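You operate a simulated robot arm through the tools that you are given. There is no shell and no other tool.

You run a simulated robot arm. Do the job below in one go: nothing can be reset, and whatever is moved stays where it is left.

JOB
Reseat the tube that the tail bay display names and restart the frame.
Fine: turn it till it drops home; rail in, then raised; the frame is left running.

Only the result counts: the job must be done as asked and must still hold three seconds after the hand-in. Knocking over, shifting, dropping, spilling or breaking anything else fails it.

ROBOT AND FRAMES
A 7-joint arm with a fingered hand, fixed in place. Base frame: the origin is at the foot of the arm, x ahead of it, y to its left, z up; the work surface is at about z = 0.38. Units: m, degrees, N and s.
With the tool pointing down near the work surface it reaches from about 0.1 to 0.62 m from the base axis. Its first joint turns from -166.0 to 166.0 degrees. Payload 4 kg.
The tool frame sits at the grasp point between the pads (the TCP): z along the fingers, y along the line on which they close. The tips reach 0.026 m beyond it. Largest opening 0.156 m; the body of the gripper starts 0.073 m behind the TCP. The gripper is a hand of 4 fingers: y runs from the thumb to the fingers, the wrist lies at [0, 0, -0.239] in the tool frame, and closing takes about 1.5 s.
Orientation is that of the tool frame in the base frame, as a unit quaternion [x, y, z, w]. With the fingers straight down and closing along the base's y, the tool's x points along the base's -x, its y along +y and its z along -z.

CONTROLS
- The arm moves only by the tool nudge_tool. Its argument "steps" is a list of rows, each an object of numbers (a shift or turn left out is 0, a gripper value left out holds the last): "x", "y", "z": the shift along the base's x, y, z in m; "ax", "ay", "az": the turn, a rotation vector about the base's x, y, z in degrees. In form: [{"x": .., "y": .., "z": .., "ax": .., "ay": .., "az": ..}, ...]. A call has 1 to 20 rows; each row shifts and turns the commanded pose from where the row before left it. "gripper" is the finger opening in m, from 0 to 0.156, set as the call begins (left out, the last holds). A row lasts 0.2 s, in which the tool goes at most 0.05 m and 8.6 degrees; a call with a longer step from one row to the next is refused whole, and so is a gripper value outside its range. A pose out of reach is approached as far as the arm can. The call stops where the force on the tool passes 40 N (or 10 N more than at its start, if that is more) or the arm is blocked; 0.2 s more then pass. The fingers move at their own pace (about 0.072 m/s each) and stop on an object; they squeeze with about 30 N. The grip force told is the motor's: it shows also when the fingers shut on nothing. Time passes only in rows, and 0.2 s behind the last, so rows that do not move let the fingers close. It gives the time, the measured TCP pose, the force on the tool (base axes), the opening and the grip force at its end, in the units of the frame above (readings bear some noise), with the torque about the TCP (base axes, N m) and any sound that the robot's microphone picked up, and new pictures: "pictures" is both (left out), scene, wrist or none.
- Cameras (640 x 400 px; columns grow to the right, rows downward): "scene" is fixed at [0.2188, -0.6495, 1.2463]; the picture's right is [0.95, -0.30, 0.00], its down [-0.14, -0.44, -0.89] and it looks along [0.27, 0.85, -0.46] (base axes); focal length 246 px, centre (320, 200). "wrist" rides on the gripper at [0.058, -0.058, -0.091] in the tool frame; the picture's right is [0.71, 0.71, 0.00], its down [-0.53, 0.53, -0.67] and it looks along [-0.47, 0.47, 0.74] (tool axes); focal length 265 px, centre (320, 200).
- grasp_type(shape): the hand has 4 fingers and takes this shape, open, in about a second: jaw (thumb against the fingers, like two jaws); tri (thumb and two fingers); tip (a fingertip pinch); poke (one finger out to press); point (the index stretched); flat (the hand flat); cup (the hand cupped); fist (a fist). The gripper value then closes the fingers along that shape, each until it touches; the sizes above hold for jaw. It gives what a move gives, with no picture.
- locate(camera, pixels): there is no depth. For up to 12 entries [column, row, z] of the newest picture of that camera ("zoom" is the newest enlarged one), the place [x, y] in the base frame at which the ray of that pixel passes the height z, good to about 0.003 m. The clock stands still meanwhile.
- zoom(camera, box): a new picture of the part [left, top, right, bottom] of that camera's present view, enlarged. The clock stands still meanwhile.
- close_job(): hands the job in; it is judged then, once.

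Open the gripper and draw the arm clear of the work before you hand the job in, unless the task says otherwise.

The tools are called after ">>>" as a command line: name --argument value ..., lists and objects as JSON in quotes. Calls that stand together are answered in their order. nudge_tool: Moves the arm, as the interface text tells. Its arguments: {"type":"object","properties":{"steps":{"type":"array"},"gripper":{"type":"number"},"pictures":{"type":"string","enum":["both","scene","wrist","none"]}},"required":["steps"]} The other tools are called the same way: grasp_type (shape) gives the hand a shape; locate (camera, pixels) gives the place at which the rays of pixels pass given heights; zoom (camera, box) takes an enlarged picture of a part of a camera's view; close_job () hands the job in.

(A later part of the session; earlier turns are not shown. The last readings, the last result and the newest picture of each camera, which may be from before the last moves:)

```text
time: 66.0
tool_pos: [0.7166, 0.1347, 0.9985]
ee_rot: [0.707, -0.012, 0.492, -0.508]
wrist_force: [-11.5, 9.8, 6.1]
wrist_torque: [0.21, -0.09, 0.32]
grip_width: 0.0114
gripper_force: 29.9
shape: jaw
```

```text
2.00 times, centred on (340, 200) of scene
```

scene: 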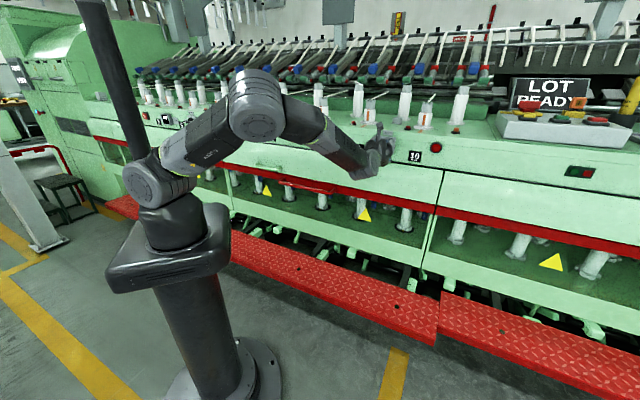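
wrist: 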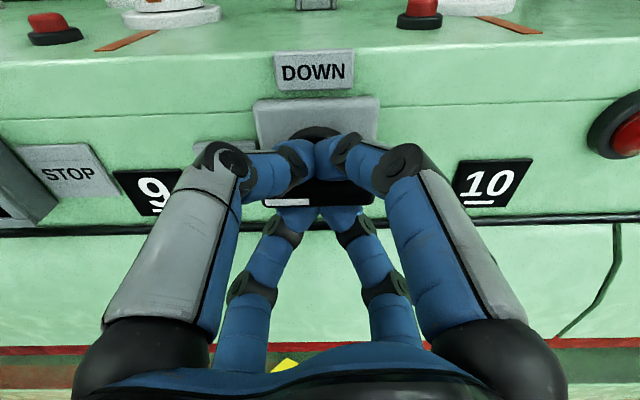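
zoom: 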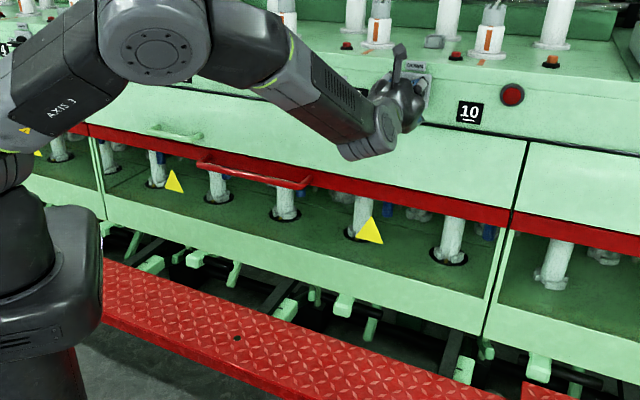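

The rail has risen and its bar now lines up with the neighbouring bay's. I release the knob by opening the fingers.

>>> nudge_tool --steps '[{"x": -0.001, "y": 0.001}, {}, {}, {}, {}]' --gripper 0.1 --pictures "wrist"

>>> zoom --camera "wrist" --box '[180, 60, 460, 260]'

```text
time: 67.2
tool_pos: [0.716, 0.1354, 0.9977]
ee_rot: [0.707, -0.013, 0.492, -0.509]
wrist_force: [0.4, -0.6, 0.8]
wrist_torque: [-0.01, 0.01, 0.02]
grip_width: 0.0997
gripper_force: 0.1
shape: jaw
```

wrist: 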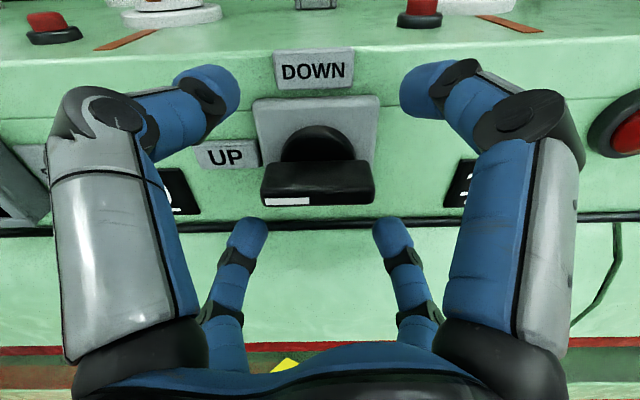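

```text
2.00 times, centred on (320, 160) of wrist
```

zoom: 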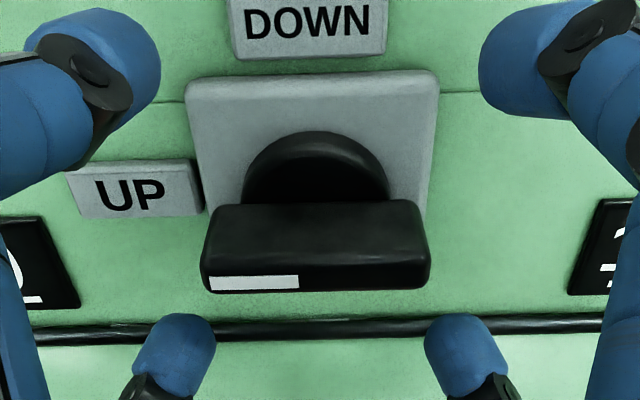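

The knob stays at UP (mark toward the UP label). I retreat straight back from it.

>>> nudge_tool --steps '[{"x": -0.015, "y": -0.015}, {"x": -0.025, "y": -0.025}, {"x": -0.025, "y": -0.025}, {"x": -0.02, "y": -0.02, "z": 0.02}]' --pictures "both"

```text
time: 68.2
tool_pos: [0.6318, 0.0494, 1.0209]
ee_rot: [0.706, -0.013, 0.491, -0.51]
wrist_force: [-0.8, 0.0, 0.5]
wrist_torque: [0.0, 0.04, -0.01]
grip_width: 0.0997
gripper_force: 0.0
shape: jaw
```

scene: 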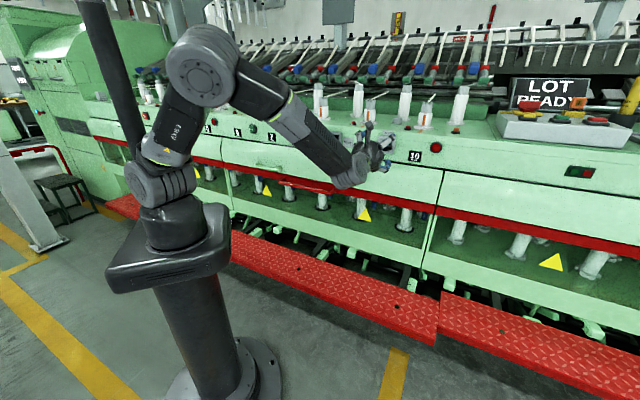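
wrist: 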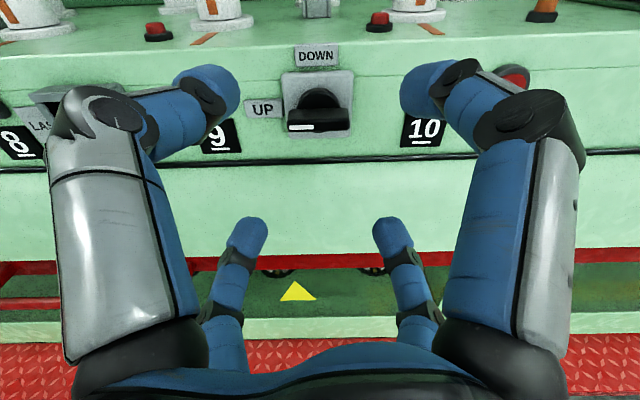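

Clear of the knob. Now I un-pitch toward vertical while shifting left and rising, to carry the hand across to the RUN button side without folding the arm; first half.

>>> nudge_tool --steps '[{"x": -0.0257, "y": 0.0167, "z": 0.015, "ax": -5.66, "ay": 5.66}, {"x": -0.0257, "y": 0.0167, "z": 0.015, "ax": -5.66, "ay": 5.66}, {"x": -0.0257, "y": 0.0167, "z": 0.015, "ax": -5.66, "ay": 5.66}, {"x": -0.0257, "y": 0.0167, "z": 0.015, "ax": -5.66, "ay": 5.66}]' --gripper 0.0 --pictures "both"

```text
time: 69.2
tool_pos: [0.5271, 0.119, 1.0805]
ee_rot: [0.875, -0.016, 0.337, -0.348]
wrist_force: [-0.6, -0.3, 0.8]
wrist_torque: [0.01, -0.03, 0.02]
grip_width: 0.0
gripper_force: 15.3
shape: jaw
```

scene: 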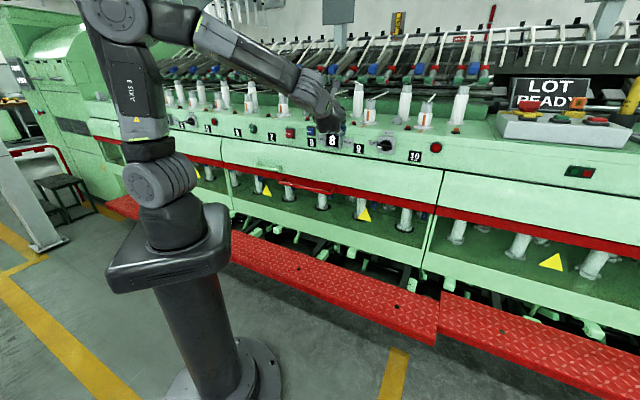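
wrist: 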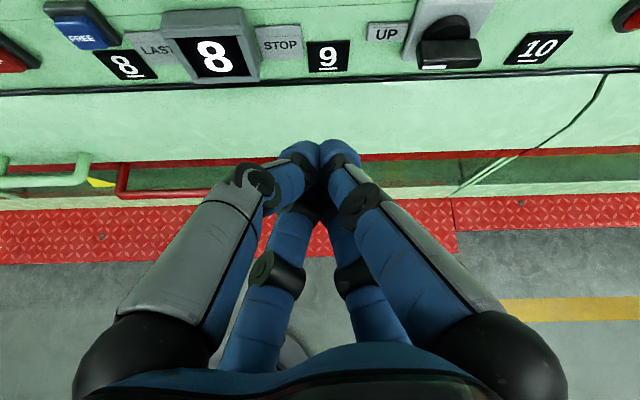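

Smooth. Continuing left across the bay with more un-pitching.

>>> nudge_tool --steps '[{"x": -0.032, "y": 0.029, "z": 0.01, "ax": -5.66, "ay": 5.66}, {"x": -0.032, "y": 0.029, "z": 0.01, "ax": -5.66, "ay": 5.66}, {"x": -0.032, "y": 0.029, "z": 0.005, "ax": -5.66, "ay": 5.66}, {"x": -0.032, "y": 0.03}, {"x": -0.032, "y": 0.03}]' --pictures "both"

```text
time: 70.4
tool_pos: [0.3689, 0.2618, 1.1038]
ee_rot: [0.956, -0.017, 0.205, -0.21]
wrist_force: [0.7, -0.6, 0.3]
wrist_torque: [0.04, -0.01, 0.02]
grip_width: 0.0
gripper_force: 29.5
shape: jaw
```

scene: 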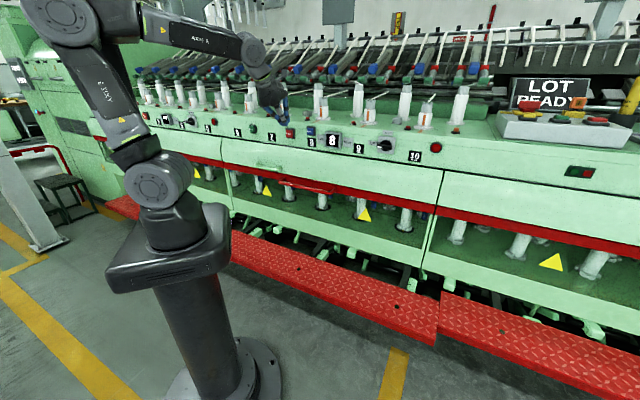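
wrist: 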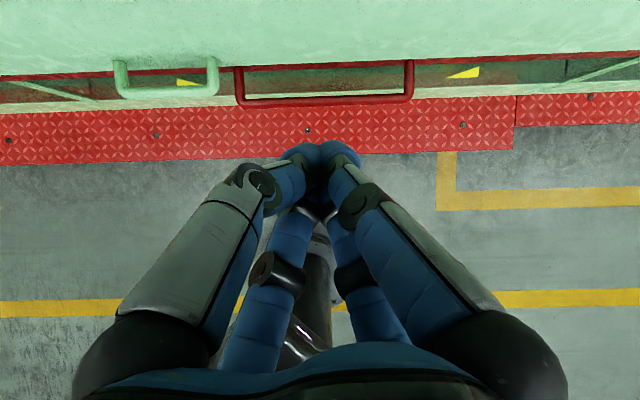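

All good, now in front of station 8. Continue left to u≈-0.24 at the same height.

>>> nudge_tool --steps '[{"x": -0.032, "y": 0.032}, {"x": -0.032, "y": 0.032}, {"x": -0.032, "y": 0.032}, {"x": -0.032, "y": 0.032}, {"x": -0.032, "y": 0.032}, {"x": -0.032, "y": 0.032}, {"x": -0.032, "y": 0.032}]' --pictures "both"

```text
time: 71.5
tool_pos: [0.3047, 0.3223, 1.1113]
ee_rot: [0.944, -0.143, 0.192, -0.226]
wrist_force: [-0.4, -0.4, -0.6]
wrist_torque: [-0.02, 0.01, -0.02]
grip_width: 0.0
gripper_force: 30.1
shape: jaw
stopped in row 5: the arm was blocked; the commanded pose is now the measured one
```

scene: 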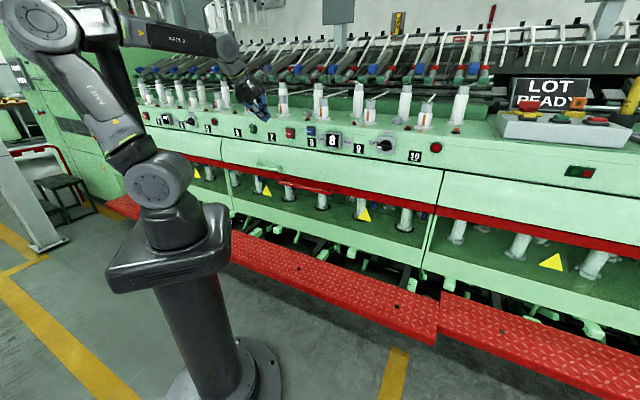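
wrist: 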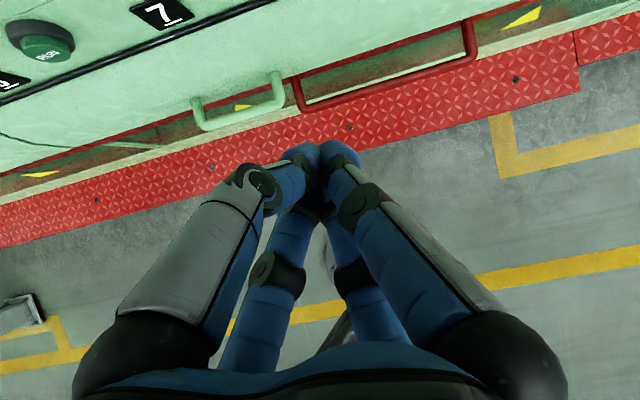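

The arm reports being blocked at u≈-0.01; the elbow has swung left toward the dark post at scene (100,80). I zoom in to see.

>>> zoom --camera "scene" --box '[0, 0, 280, 220]'

```text
1.82 times, centred on (140, 110) of scene
```

zoom: 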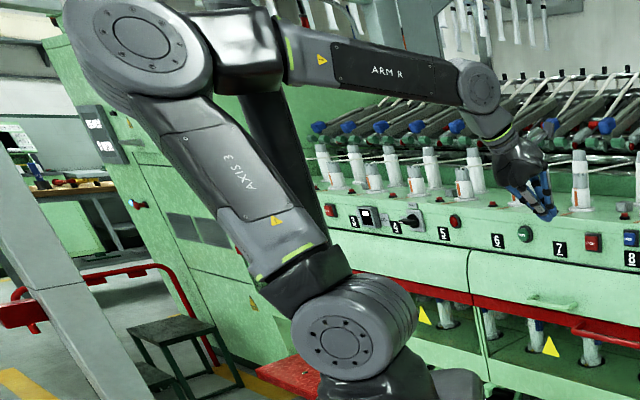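

A second display is now visible on the left bay at scene ≈(167,118). I zoom on it to make sure which bay is which.

>>> zoom --camera "scene" --box '[130, 95, 230, 150]'

>>> zoom --camera "scene" --box '[60, 90, 260, 240]'

>>> zoom --camera "wrist" --box '[0, 0, 200, 125]'

```text
6.40 times, centred on (180, 122) of scene
```

zoom: 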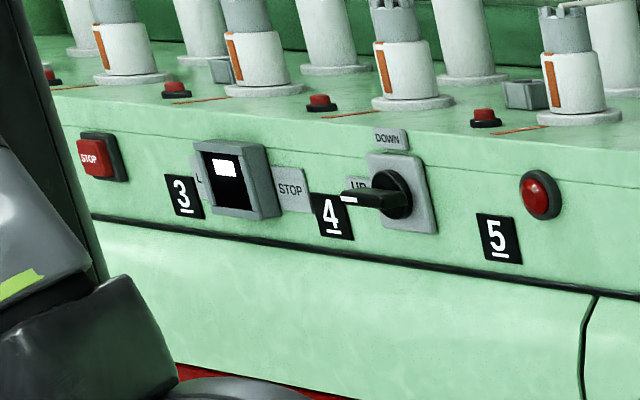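

```text
2.67 times, centred on (160, 165) of scene
```

zoom: 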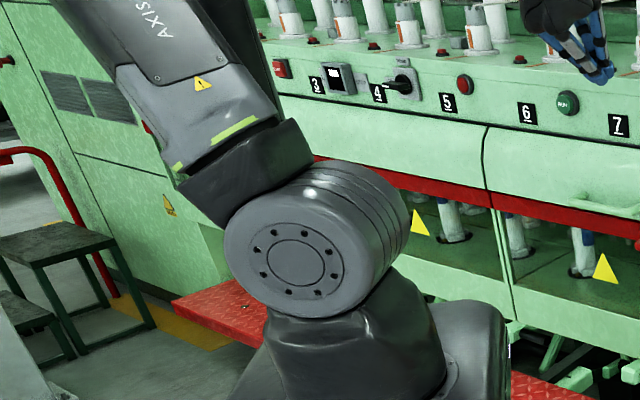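

```text
3.20 times, centred on (100, 62) of wrist
```

zoom: 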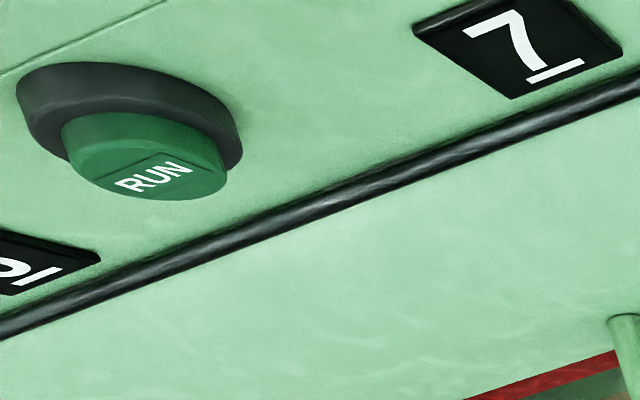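

The left bay's display is blank/dash with its lamp off and knob at UP, so the 6–10 bay in front of me is the tail bay with "8" — as handled. The elbow folded back near the post, so I extend outward (toward the machine, above the fascia edge) to unfold it before going further left.

>>> nudge_tool --steps '[{"x": 0.02, "y": 0.02}, {"x": 0.02, "y": 0.02}, {"x": 0.015, "y": 0.015}]' --pictures "both"

```text
time: 72.3
tool_pos: [0.3622, 0.3785, 1.1109]
ee_rot: [0.945, -0.141, 0.193, -0.225]
wrist_force: [0.0, -0.3, 0.2]
wrist_torque: [0.01, 0.02, 0.02]
grip_width: 0.0001
gripper_force: 29.9
shape: jaw
```

scene: 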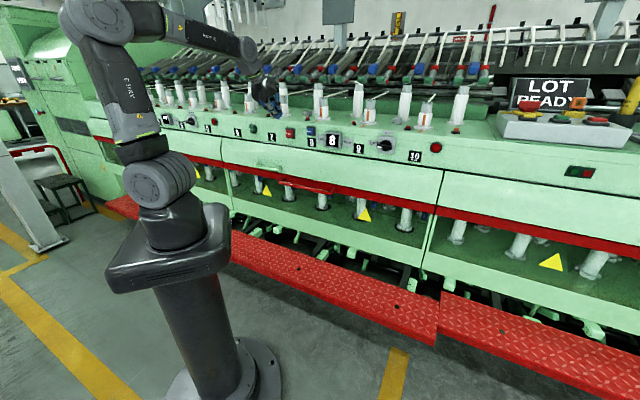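
wrist: 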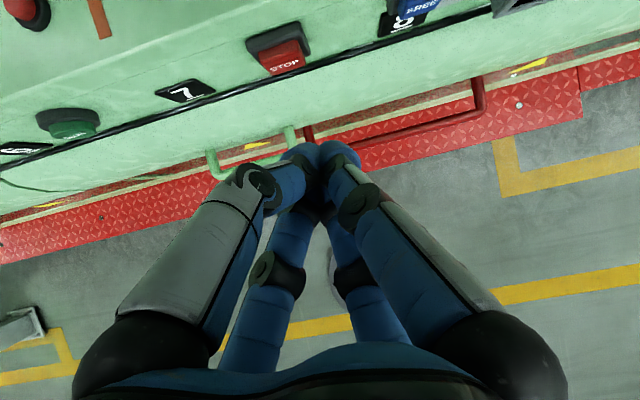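

The elbow unfolded and I now see RUN at wrist (72,125) and STOP at (280,50). I triangulate RUN and STOP, since STOP must not be touched.

>>> locate --camera "wrist" --pixels '[[72, 128, 1.01], [72, 128, 1.0], [72, 128, 0.99], [72, 128, 0.98], [283, 58, 1.01], [283, 58, 1.0], [283, 58, 0.99], [188, 92, 0.97], [20, 148, 0.97]]'

>>> locate --camera "scene" --pixels '[[252.7, 129.6, 1.01], [252.7, 129.6, 1.0], [252.7, 129.6, 0.99], [290, 133, 1.01], [290, 133, 1.0], [290, 133, 0.99]]'

>>> zoom --camera "scene" --box '[200, 60, 320, 160]'

```text
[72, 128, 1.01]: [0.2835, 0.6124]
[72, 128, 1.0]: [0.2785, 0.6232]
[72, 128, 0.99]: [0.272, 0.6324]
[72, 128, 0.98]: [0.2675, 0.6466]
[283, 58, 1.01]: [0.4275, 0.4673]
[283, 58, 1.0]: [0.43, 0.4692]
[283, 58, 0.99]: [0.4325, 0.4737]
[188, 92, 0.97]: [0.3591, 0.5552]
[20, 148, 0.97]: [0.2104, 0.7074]
```

```text
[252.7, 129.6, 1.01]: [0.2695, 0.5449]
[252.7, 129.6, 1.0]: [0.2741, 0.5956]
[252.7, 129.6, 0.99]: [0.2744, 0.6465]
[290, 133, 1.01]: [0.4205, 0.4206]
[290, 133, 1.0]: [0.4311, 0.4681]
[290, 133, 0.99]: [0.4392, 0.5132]
```

```text
4.00 times, centred on (260, 110) of scene
```

zoom: 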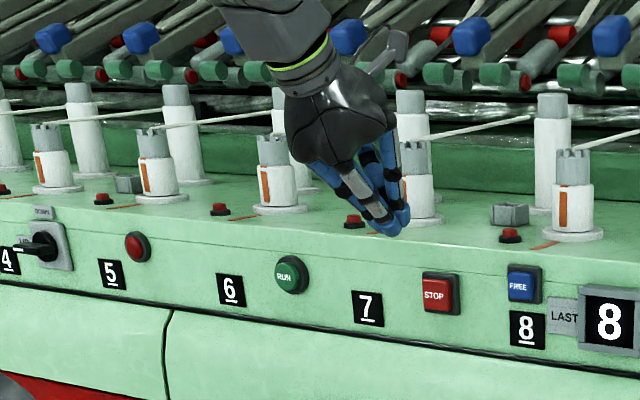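

RUN ≈ (0.2745, 0.627, 0.994), STOP ≈ (0.43, 0.469, 1.0). I yaw the tool left so the wrist stays clear of the post while shifting left toward RUN at z≈1.11.

>>> nudge_tool --steps '[{"az": 8}, {"az": 8, "x": -0.01, "y": 0.01}, {"az": 8, "x": -0.014, "y": 0.014}, {"az": 8, "x": -0.014, "y": 0.014}, {"az": 8, "x": -0.014, "y": 0.014}]' --pictures "both"

```text
time: 73.5
tool_pos: [0.3095, 0.4292, 1.1098]
ee_rot: [0.935, 0.192, 0.104, -0.279]
wrist_force: [0.0, 0.1, 0.1]
wrist_torque: [-0.03, -0.01, 0.0]
grip_width: 0.0001
gripper_force: 29.4
shape: jaw
```

scene: 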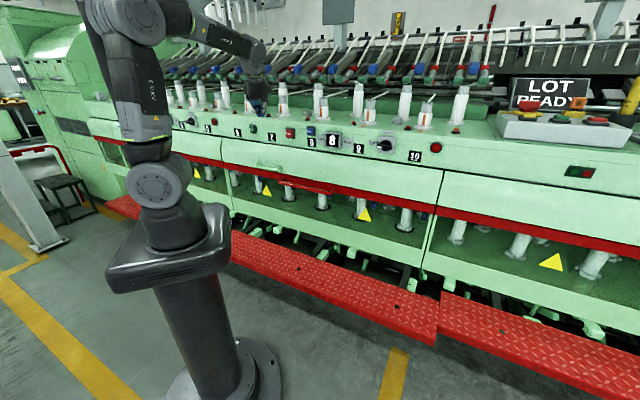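
wrist: 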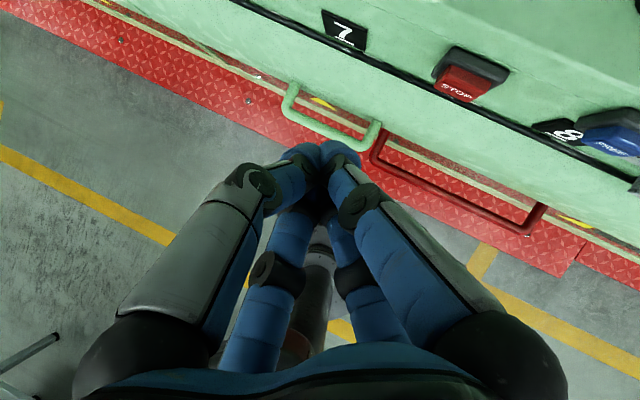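

Good clearance. Moving further left to stand off in front of RUN, still above the panel edge.

>>> nudge_tool --steps '[{"x": -0.0213, "y": 0.0318}, {"x": -0.0213, "y": 0.0318}, {"x": -0.0213, "y": 0.0318}, {"x": -0.0213, "y": 0.0318}]' --pictures "both"

>>> zoom --camera "scene" --box '[60, 0, 300, 200]'

```text
time: 74.5
tool_pos: [0.2243, 0.5586, 1.1088]
ee_rot: [0.936, 0.19, 0.105, -0.278]
wrist_force: [0.4, -0.3, 0.2]
wrist_torque: [0.0, 0.02, 0.01]
grip_width: 0.0
gripper_force: 29.9
shape: jaw
```

scene: 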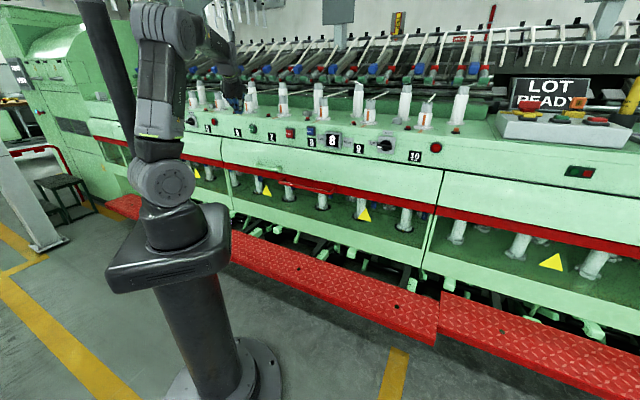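
wrist: 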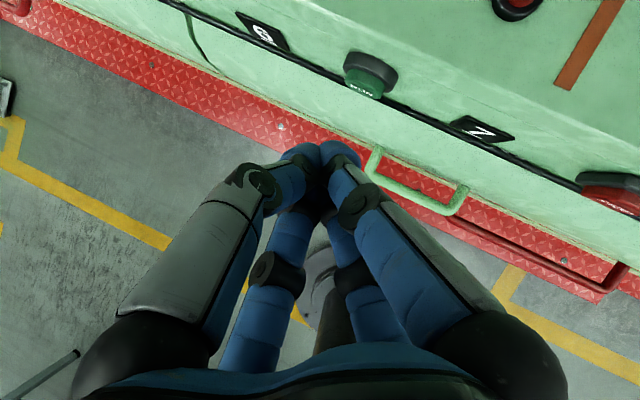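

```text
2.00 times, centred on (180, 100) of scene
```

zoom: 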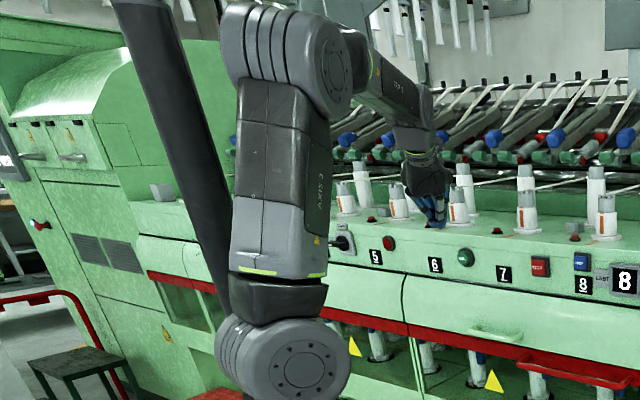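

The arm is clear of the post, and RUN is at wrist (370,78), directly ahead. I refine its position.

>>> zoom --camera "wrist" --box '[310, 30, 430, 110]'

>>> locate --camera "wrist" --pixels '[[368, 80, 1.0], [368, 80, 0.995], [368, 80, 0.99], [368, 80, 0.985], [372, 67, 1.0], [372, 67, 0.99]]'

```text
5.00 times, centred on (370, 70) of wrist
```

zoom: 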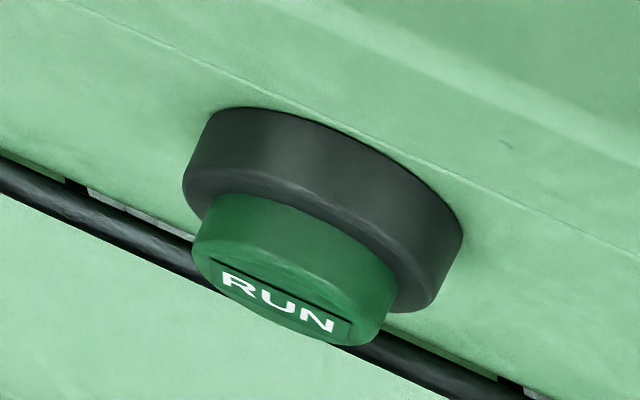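

```text
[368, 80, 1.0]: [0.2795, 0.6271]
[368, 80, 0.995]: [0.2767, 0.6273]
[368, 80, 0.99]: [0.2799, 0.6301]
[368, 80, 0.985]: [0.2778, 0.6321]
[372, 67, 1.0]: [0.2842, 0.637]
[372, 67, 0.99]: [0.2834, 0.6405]
```

RUN's axis is at u≈-0.248 with its cap front near v≈0.62. I lower the fingertips to its height, still ~5 cm in front.

>>> nudge_tool --steps '[{"z": -0.035}, {"z": -0.035}, {"z": -0.032}]' --pictures "both"

>>> zoom --camera "scene" --box '[190, 80, 310, 170]'

>>> zoom --camera "wrist" --box '[220, 20, 460, 200]'

```text
time: 75.3
tool_pos: [0.2261, 0.5565, 1.0076]
ee_rot: [0.935, 0.192, 0.105, -0.279]
wrist_force: [-0.8, -0.6, 0.3]
wrist_torque: [0.01, 0.02, 0.01]
grip_width: 0.0
gripper_force: 30.7
shape: jaw
```

scene: 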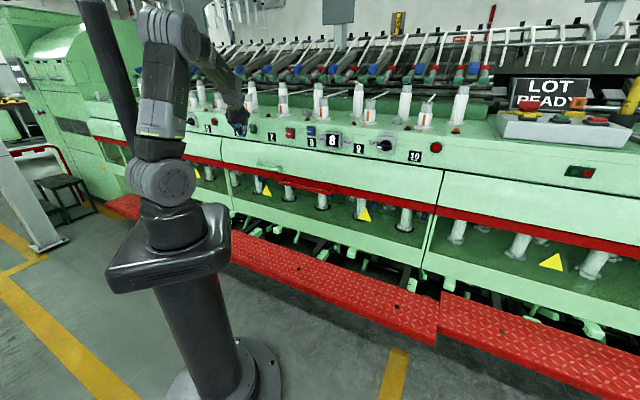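
wrist: 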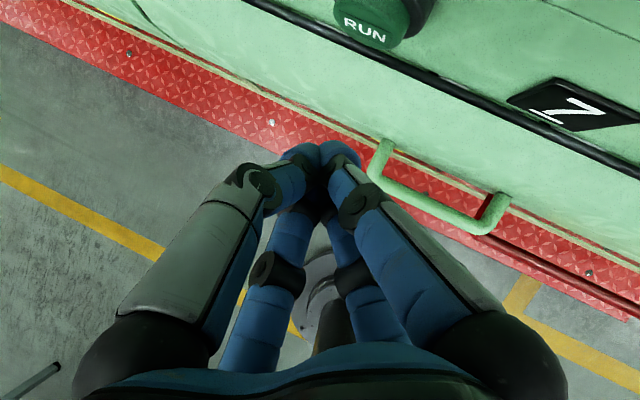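

```text
4.44 times, centred on (250, 125) of scene
```

zoom: 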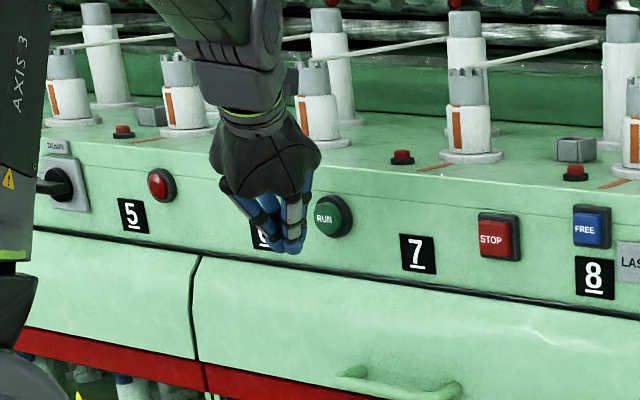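

```text
2.22 times, centred on (340, 110) of wrist
```

zoom: 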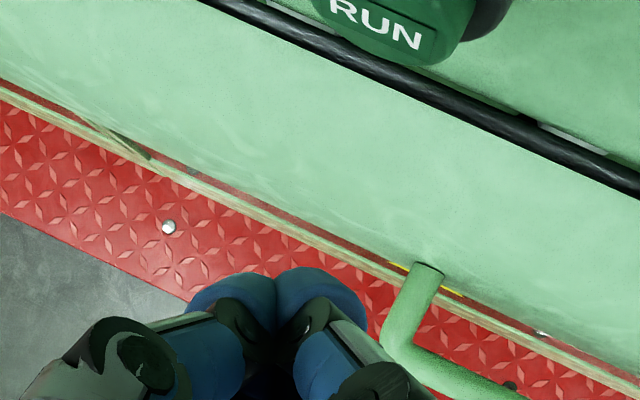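

Tip is ~4.5 cm in front of RUN; computed offset is 6 mm right and ~5 mm low. I correct that and press forward in small steps.

>>> nudge_tool --steps '[{"x": -0.004, "y": 0.004, "z": 0.005}, {"x": 0.0085, "y": 0.0085}, {"x": 0.0085, "y": 0.0085}, {"x": 0.005, "y": 0.005}]' --pictures "both"

>>> zoom --camera "scene" --box '[190, 80, 310, 170]'

```text
time: 76.3
tool_pos: [0.2417, 0.5839, 1.0134]
ee_rot: [0.936, 0.191, 0.105, -0.277]
wrist_force: [0.4, -0.2, 0.1]
wrist_torque: [0.05, -0.01, 0.03]
grip_width: 0.0
gripper_force: 29.8
shape: jaw
```

scene: 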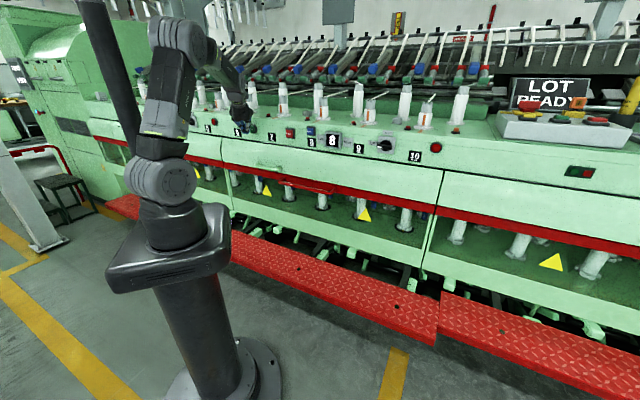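
wrist: 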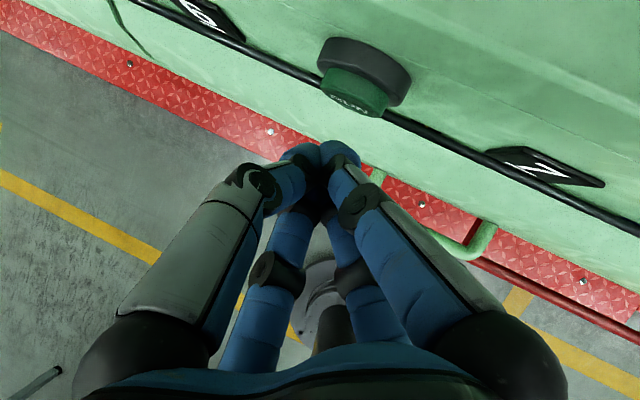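

```text
4.44 times, centred on (250, 125) of scene
```

zoom: 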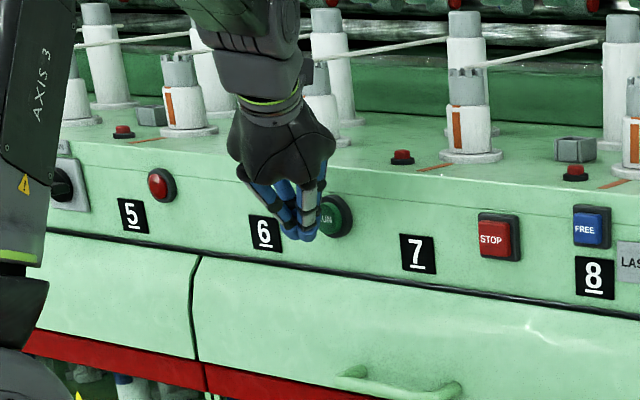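

Tip is ~1–2 cm from the cap (wrist view: tips (325,155), cap (355,100)). Continuing forward in 7 mm steps.

>>> nudge_tool --steps '[{"x": 0.005, "y": 0.005}, {"x": 0.005, "y": 0.005}, {"x": 0.004, "y": 0.004}]' --pictures "both"

>>> zoom --camera "wrist" --box '[240, 40, 440, 200]'

>>> zoom --camera "scene" --box '[190, 80, 310, 170]'

```text
time: 77.1
tool_pos: [0.2542, 0.5964, 1.0142]
ee_rot: [0.936, 0.191, 0.105, -0.277]
wrist_force: [0.1, -0.4, 0.0]
wrist_torque: [0.02, 0.01, 0.04]
grip_width: 0.0
gripper_force: 30.6
shape: jaw
```

scene: 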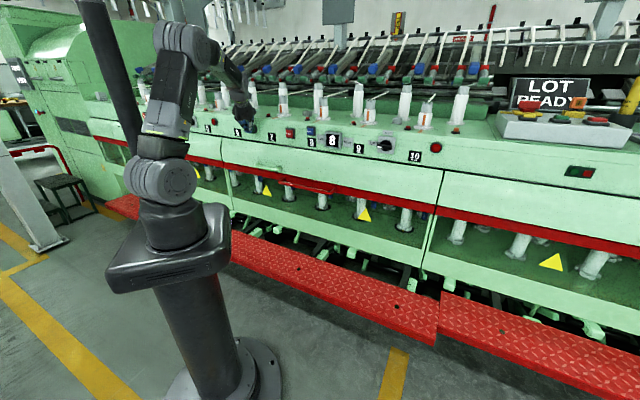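
wrist: 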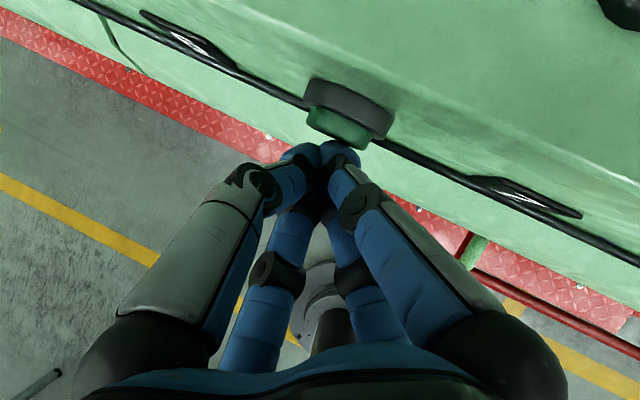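

```text
2.50 times, centred on (340, 120) of wrist
```

zoom: 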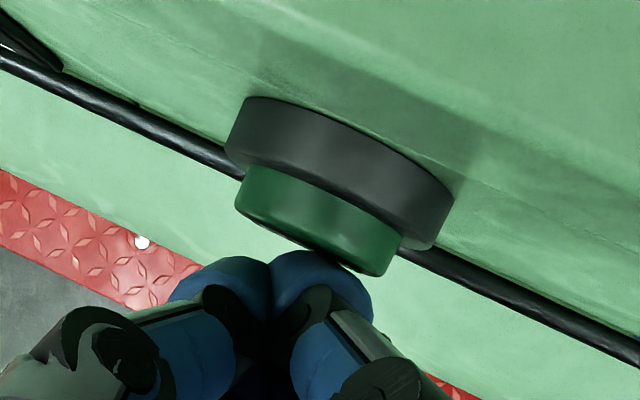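

```text
4.44 times, centred on (250, 125) of scene
```

zoom: 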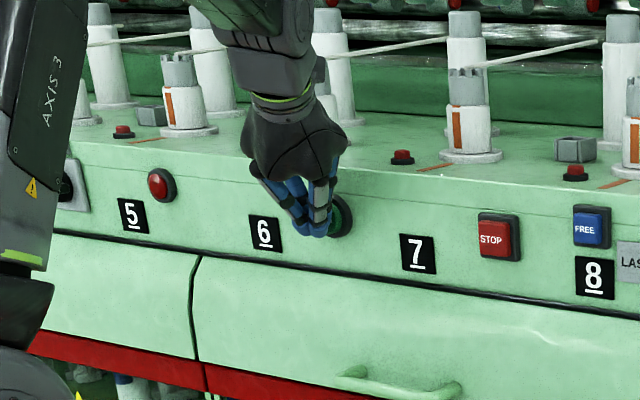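

Fingertips are just in front of the cap. I press: small steps until force is felt.

>>> nudge_tool --steps '[{"x": 0.003, "y": 0.003}, {"x": 0.003, "y": 0.003}, {"x": 0.003, "y": 0.003}]' --pictures "both"

>>> zoom --camera "wrist" --box '[240, 40, 440, 200]'

```text
time: 77.9
tool_pos: [0.2614, 0.6053, 1.0148]
ee_rot: [0.936, 0.192, 0.102, -0.276]
wrist_force: [-13.5, -15.4, 3.3]
wrist_torque: [-0.14, 0.16, 0.07]
grip_width: 0.0001
gripper_force: 29.9
shape: jaw
heard: click
```

scene: 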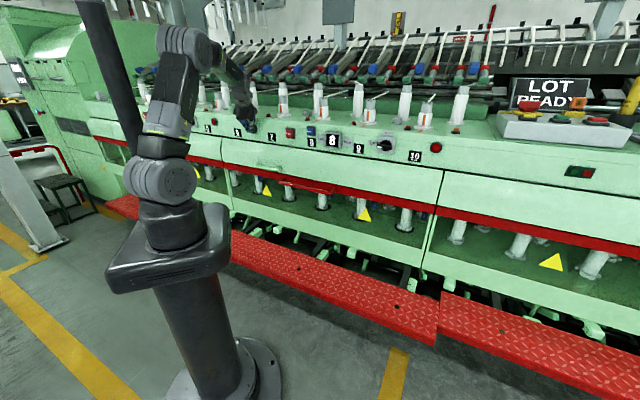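
wrist: 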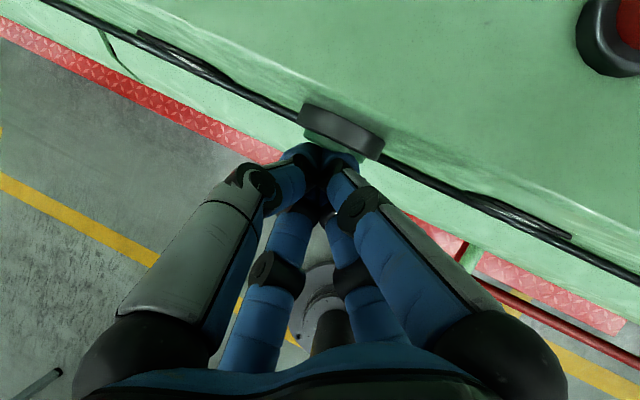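

```text
2.50 times, centred on (340, 120) of wrist
```

zoom: 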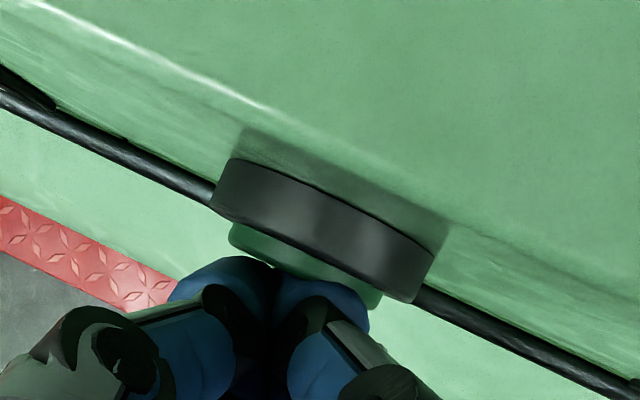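

A click was heard with ~20 N on the button. I hold briefly, listening for the frame to start.

>>> nudge_tool --steps '[{}, {}, {}]' --pictures "scene"

>>> zoom --camera "scene" --box '[220, 60, 480, 220]'

```text
time: 78.7
tool_pos: [0.2618, 0.6075, 1.0148]
ee_rot: [0.936, 0.191, 0.104, -0.278]
wrist_force: [-20.2, -12.0, 0.3]
wrist_torque: [-0.2, 0.31, 0.24]
grip_width: 0.0
gripper_force: 29.8
shape: jaw
```

scene: 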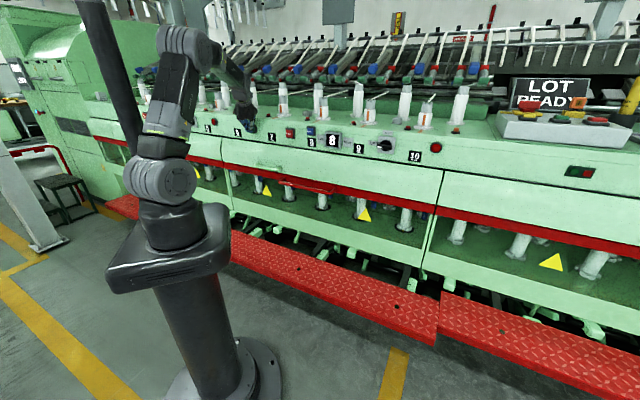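

```text
2.46 times, centred on (350, 140) of scene
```

zoom: 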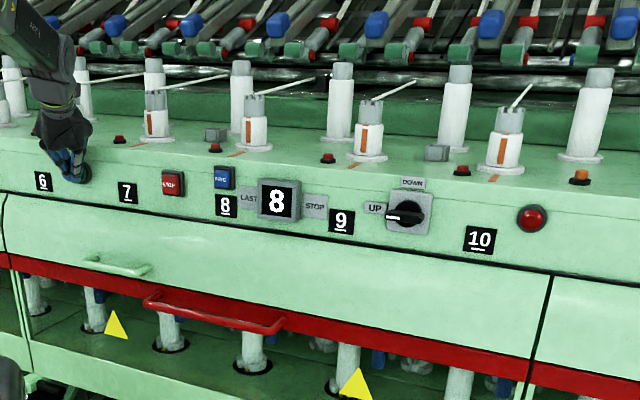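

I withdraw from the button and check whether the frame shows signs of running.

>>> nudge_tool --steps '[{"x": -0.006, "y": -0.006}, {"x": -0.015, "y": -0.015}, {"x": -0.02, "y": -0.02, "z": 0.01}, {"z": 0.03}]' --pictures "both"

>>> zoom --camera "scene" --box '[220, 60, 480, 220]'

>>> zoom --camera "scene" --box '[270, 70, 430, 160]'

```text
time: 79.7
tool_pos: [0.2234, 0.5671, 1.0544]
ee_rot: [0.936, 0.19, 0.105, -0.278]
wrist_force: [-0.1, 0.6, 0.0]
wrist_torque: [-0.04, 0.01, 0.0]
grip_width: 0.0
gripper_force: 30.3
shape: jaw
```

scene: 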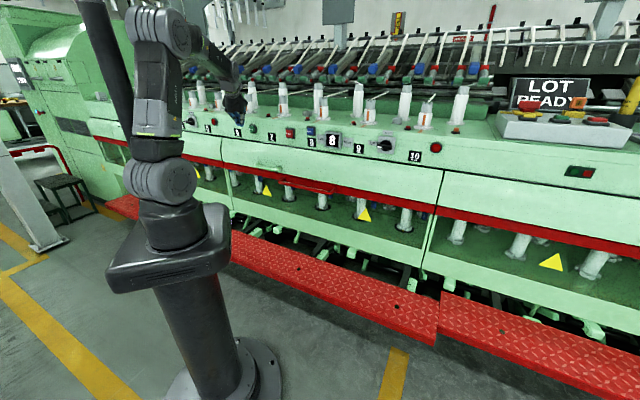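
wrist: 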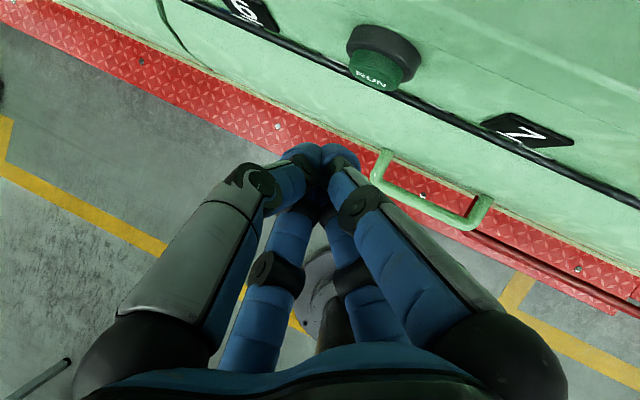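

```text
2.46 times, centred on (350, 140) of scene
```

zoom: 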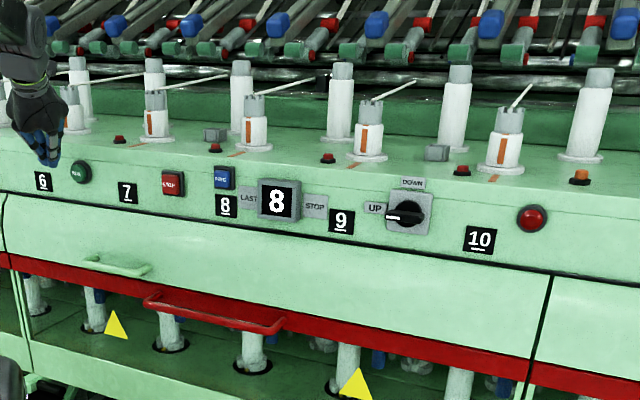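

```text
4.00 times, centred on (350, 115) of scene
```

zoom: 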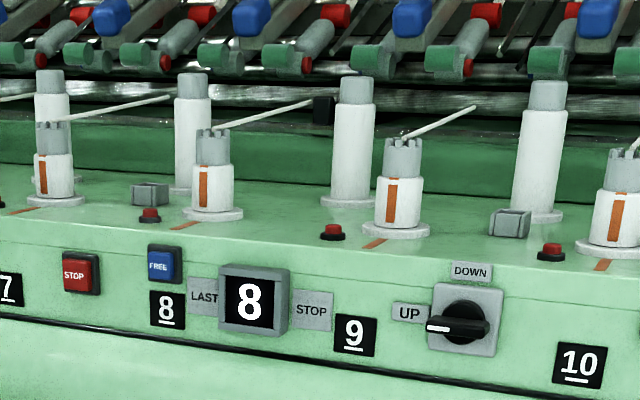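

It's unclear if the frame is running. I wait a moment without moving and compare the same zoomed views, and look at the RUN button.

>>> nudge_tool --steps '[{}, {}, {}, {}]' --pictures "none"

>>> zoom --camera "scene" --box '[270, 70, 430, 160]'

>>> zoom --camera "scene" --box '[200, 90, 300, 155]'

>>> zoom --camera "scene" --box '[220, 150, 460, 280]'

>>> zoom --camera "wrist" --box '[310, 0, 450, 110]'

```text
time: 80.7
tool_pos: [0.2216, 0.5672, 1.0524]
ee_rot: [0.936, 0.19, 0.105, -0.278]
wrist_force: [0.6, 0.1, -0.4]
wrist_torque: [0.03, -0.03, 0.01]
grip_width: 0.0001
gripper_force: 30.3
shape: jaw
```

```text
4.00 times, centred on (350, 115) of scene
```

zoom: 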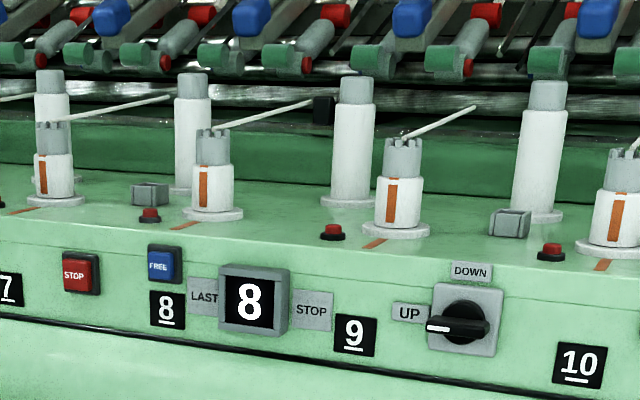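

```text
6.15 times, centred on (250, 122) of scene
```

zoom: 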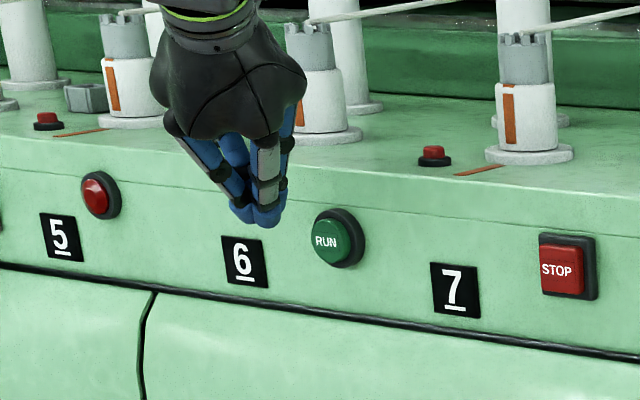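

```text
2.67 times, centred on (340, 215) of scene
```

zoom: 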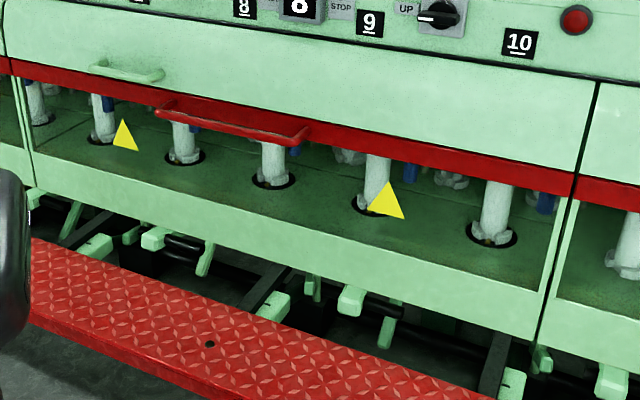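

```text
3.64 times, centred on (380, 55) of wrist
```

zoom: 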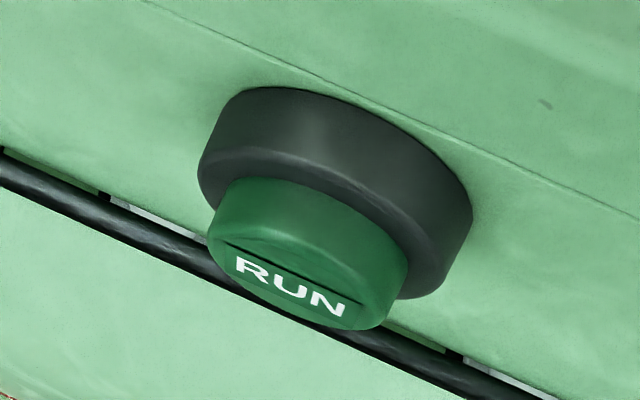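

No visible motion yet. I wait another couple of seconds to see if there's a start delay and re-check the spindles' orange marks.

>>> nudge_tool --steps '[{}, {}, {}, {}, {}, {}, {}, {}, {}, {}]' --pictures "scene"

>>> zoom --camera "scene" --box '[270, 70, 430, 160]'

>>> zoom --camera "scene" --box '[400, 50, 640, 200]'

```text
time: 82.9
tool_pos: [0.2212, 0.5675, 1.0522]
ee_rot: [0.936, 0.19, 0.104, -0.278]
wrist_force: [-0.2, 0.0, 0.0]
wrist_torque: [0.0, -0.01, 0.01]
grip_width: 0.0
gripper_force: 30.0
shape: jaw
```

scene: 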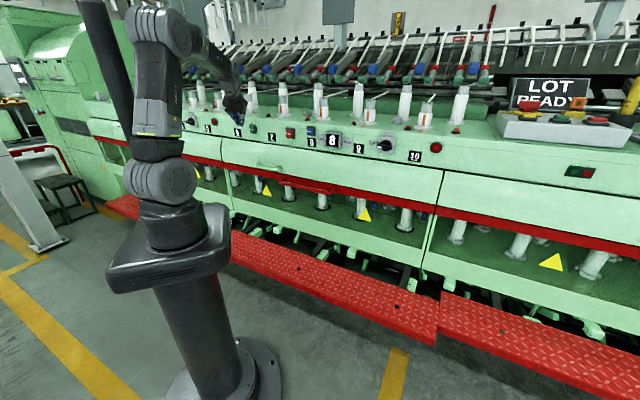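

```text
4.00 times, centred on (350, 115) of scene
```

zoom: 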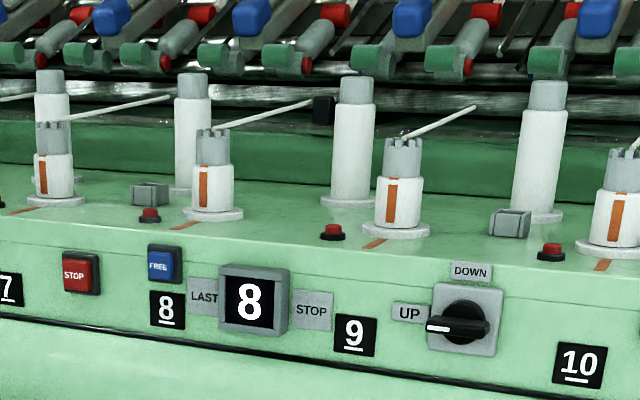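

```text
2.67 times, centred on (520, 125) of scene
```

zoom: 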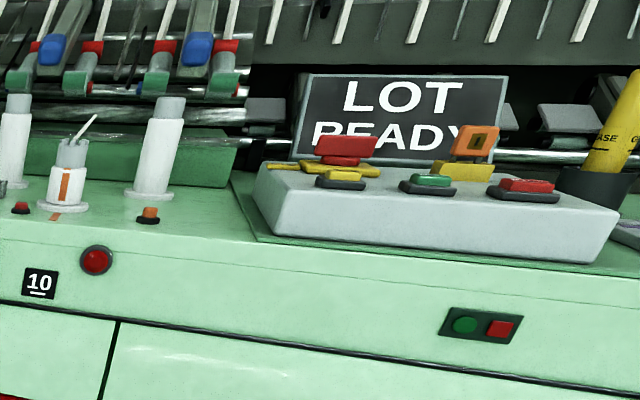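

Nothing obviously changes. I take very close zooms of spindle 8's head and the rollers at two different times to detect any motion.

>>> zoom --camera "scene" --box '[300, 70, 350, 130]'

>>> nudge_tool --steps '[{}, {}]' --pictures "none"

>>> zoom --camera "scene" --box '[300, 70, 350, 130]'

>>> zoom --camera "scene" --box '[255, 205, 375, 250]'

```text
6.67 times, centred on (325, 100) of scene
```

zoom: 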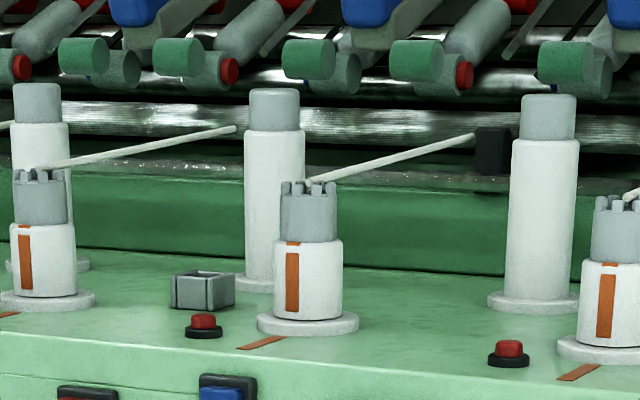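

```text
time: 83.5
tool_pos: [0.2224, 0.566, 1.0529]
ee_rot: [0.935, 0.192, 0.105, -0.279]
wrist_force: [-0.7, -0.1, -0.5]
wrist_torque: [0.01, 0.0, -0.06]
grip_width: 0.0002
gripper_force: 30.1
shape: jaw
```

```text
6.67 times, centred on (325, 100) of scene
```

zoom: 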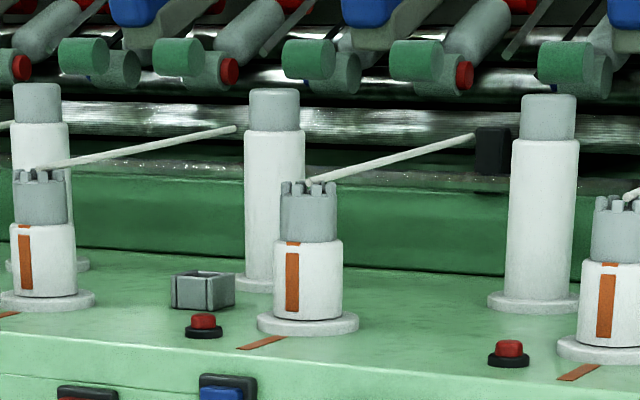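

```text
5.33 times, centred on (315, 228) of scene
```

zoom: 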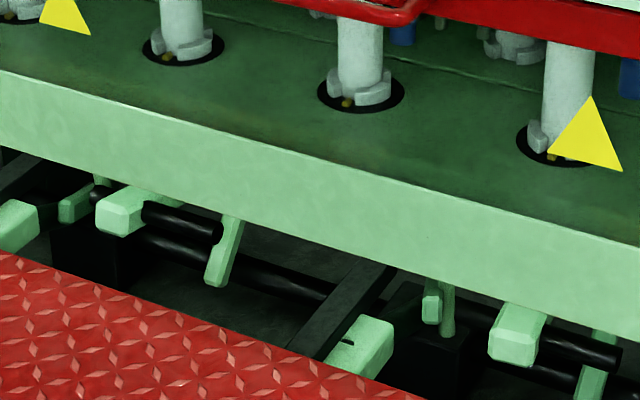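

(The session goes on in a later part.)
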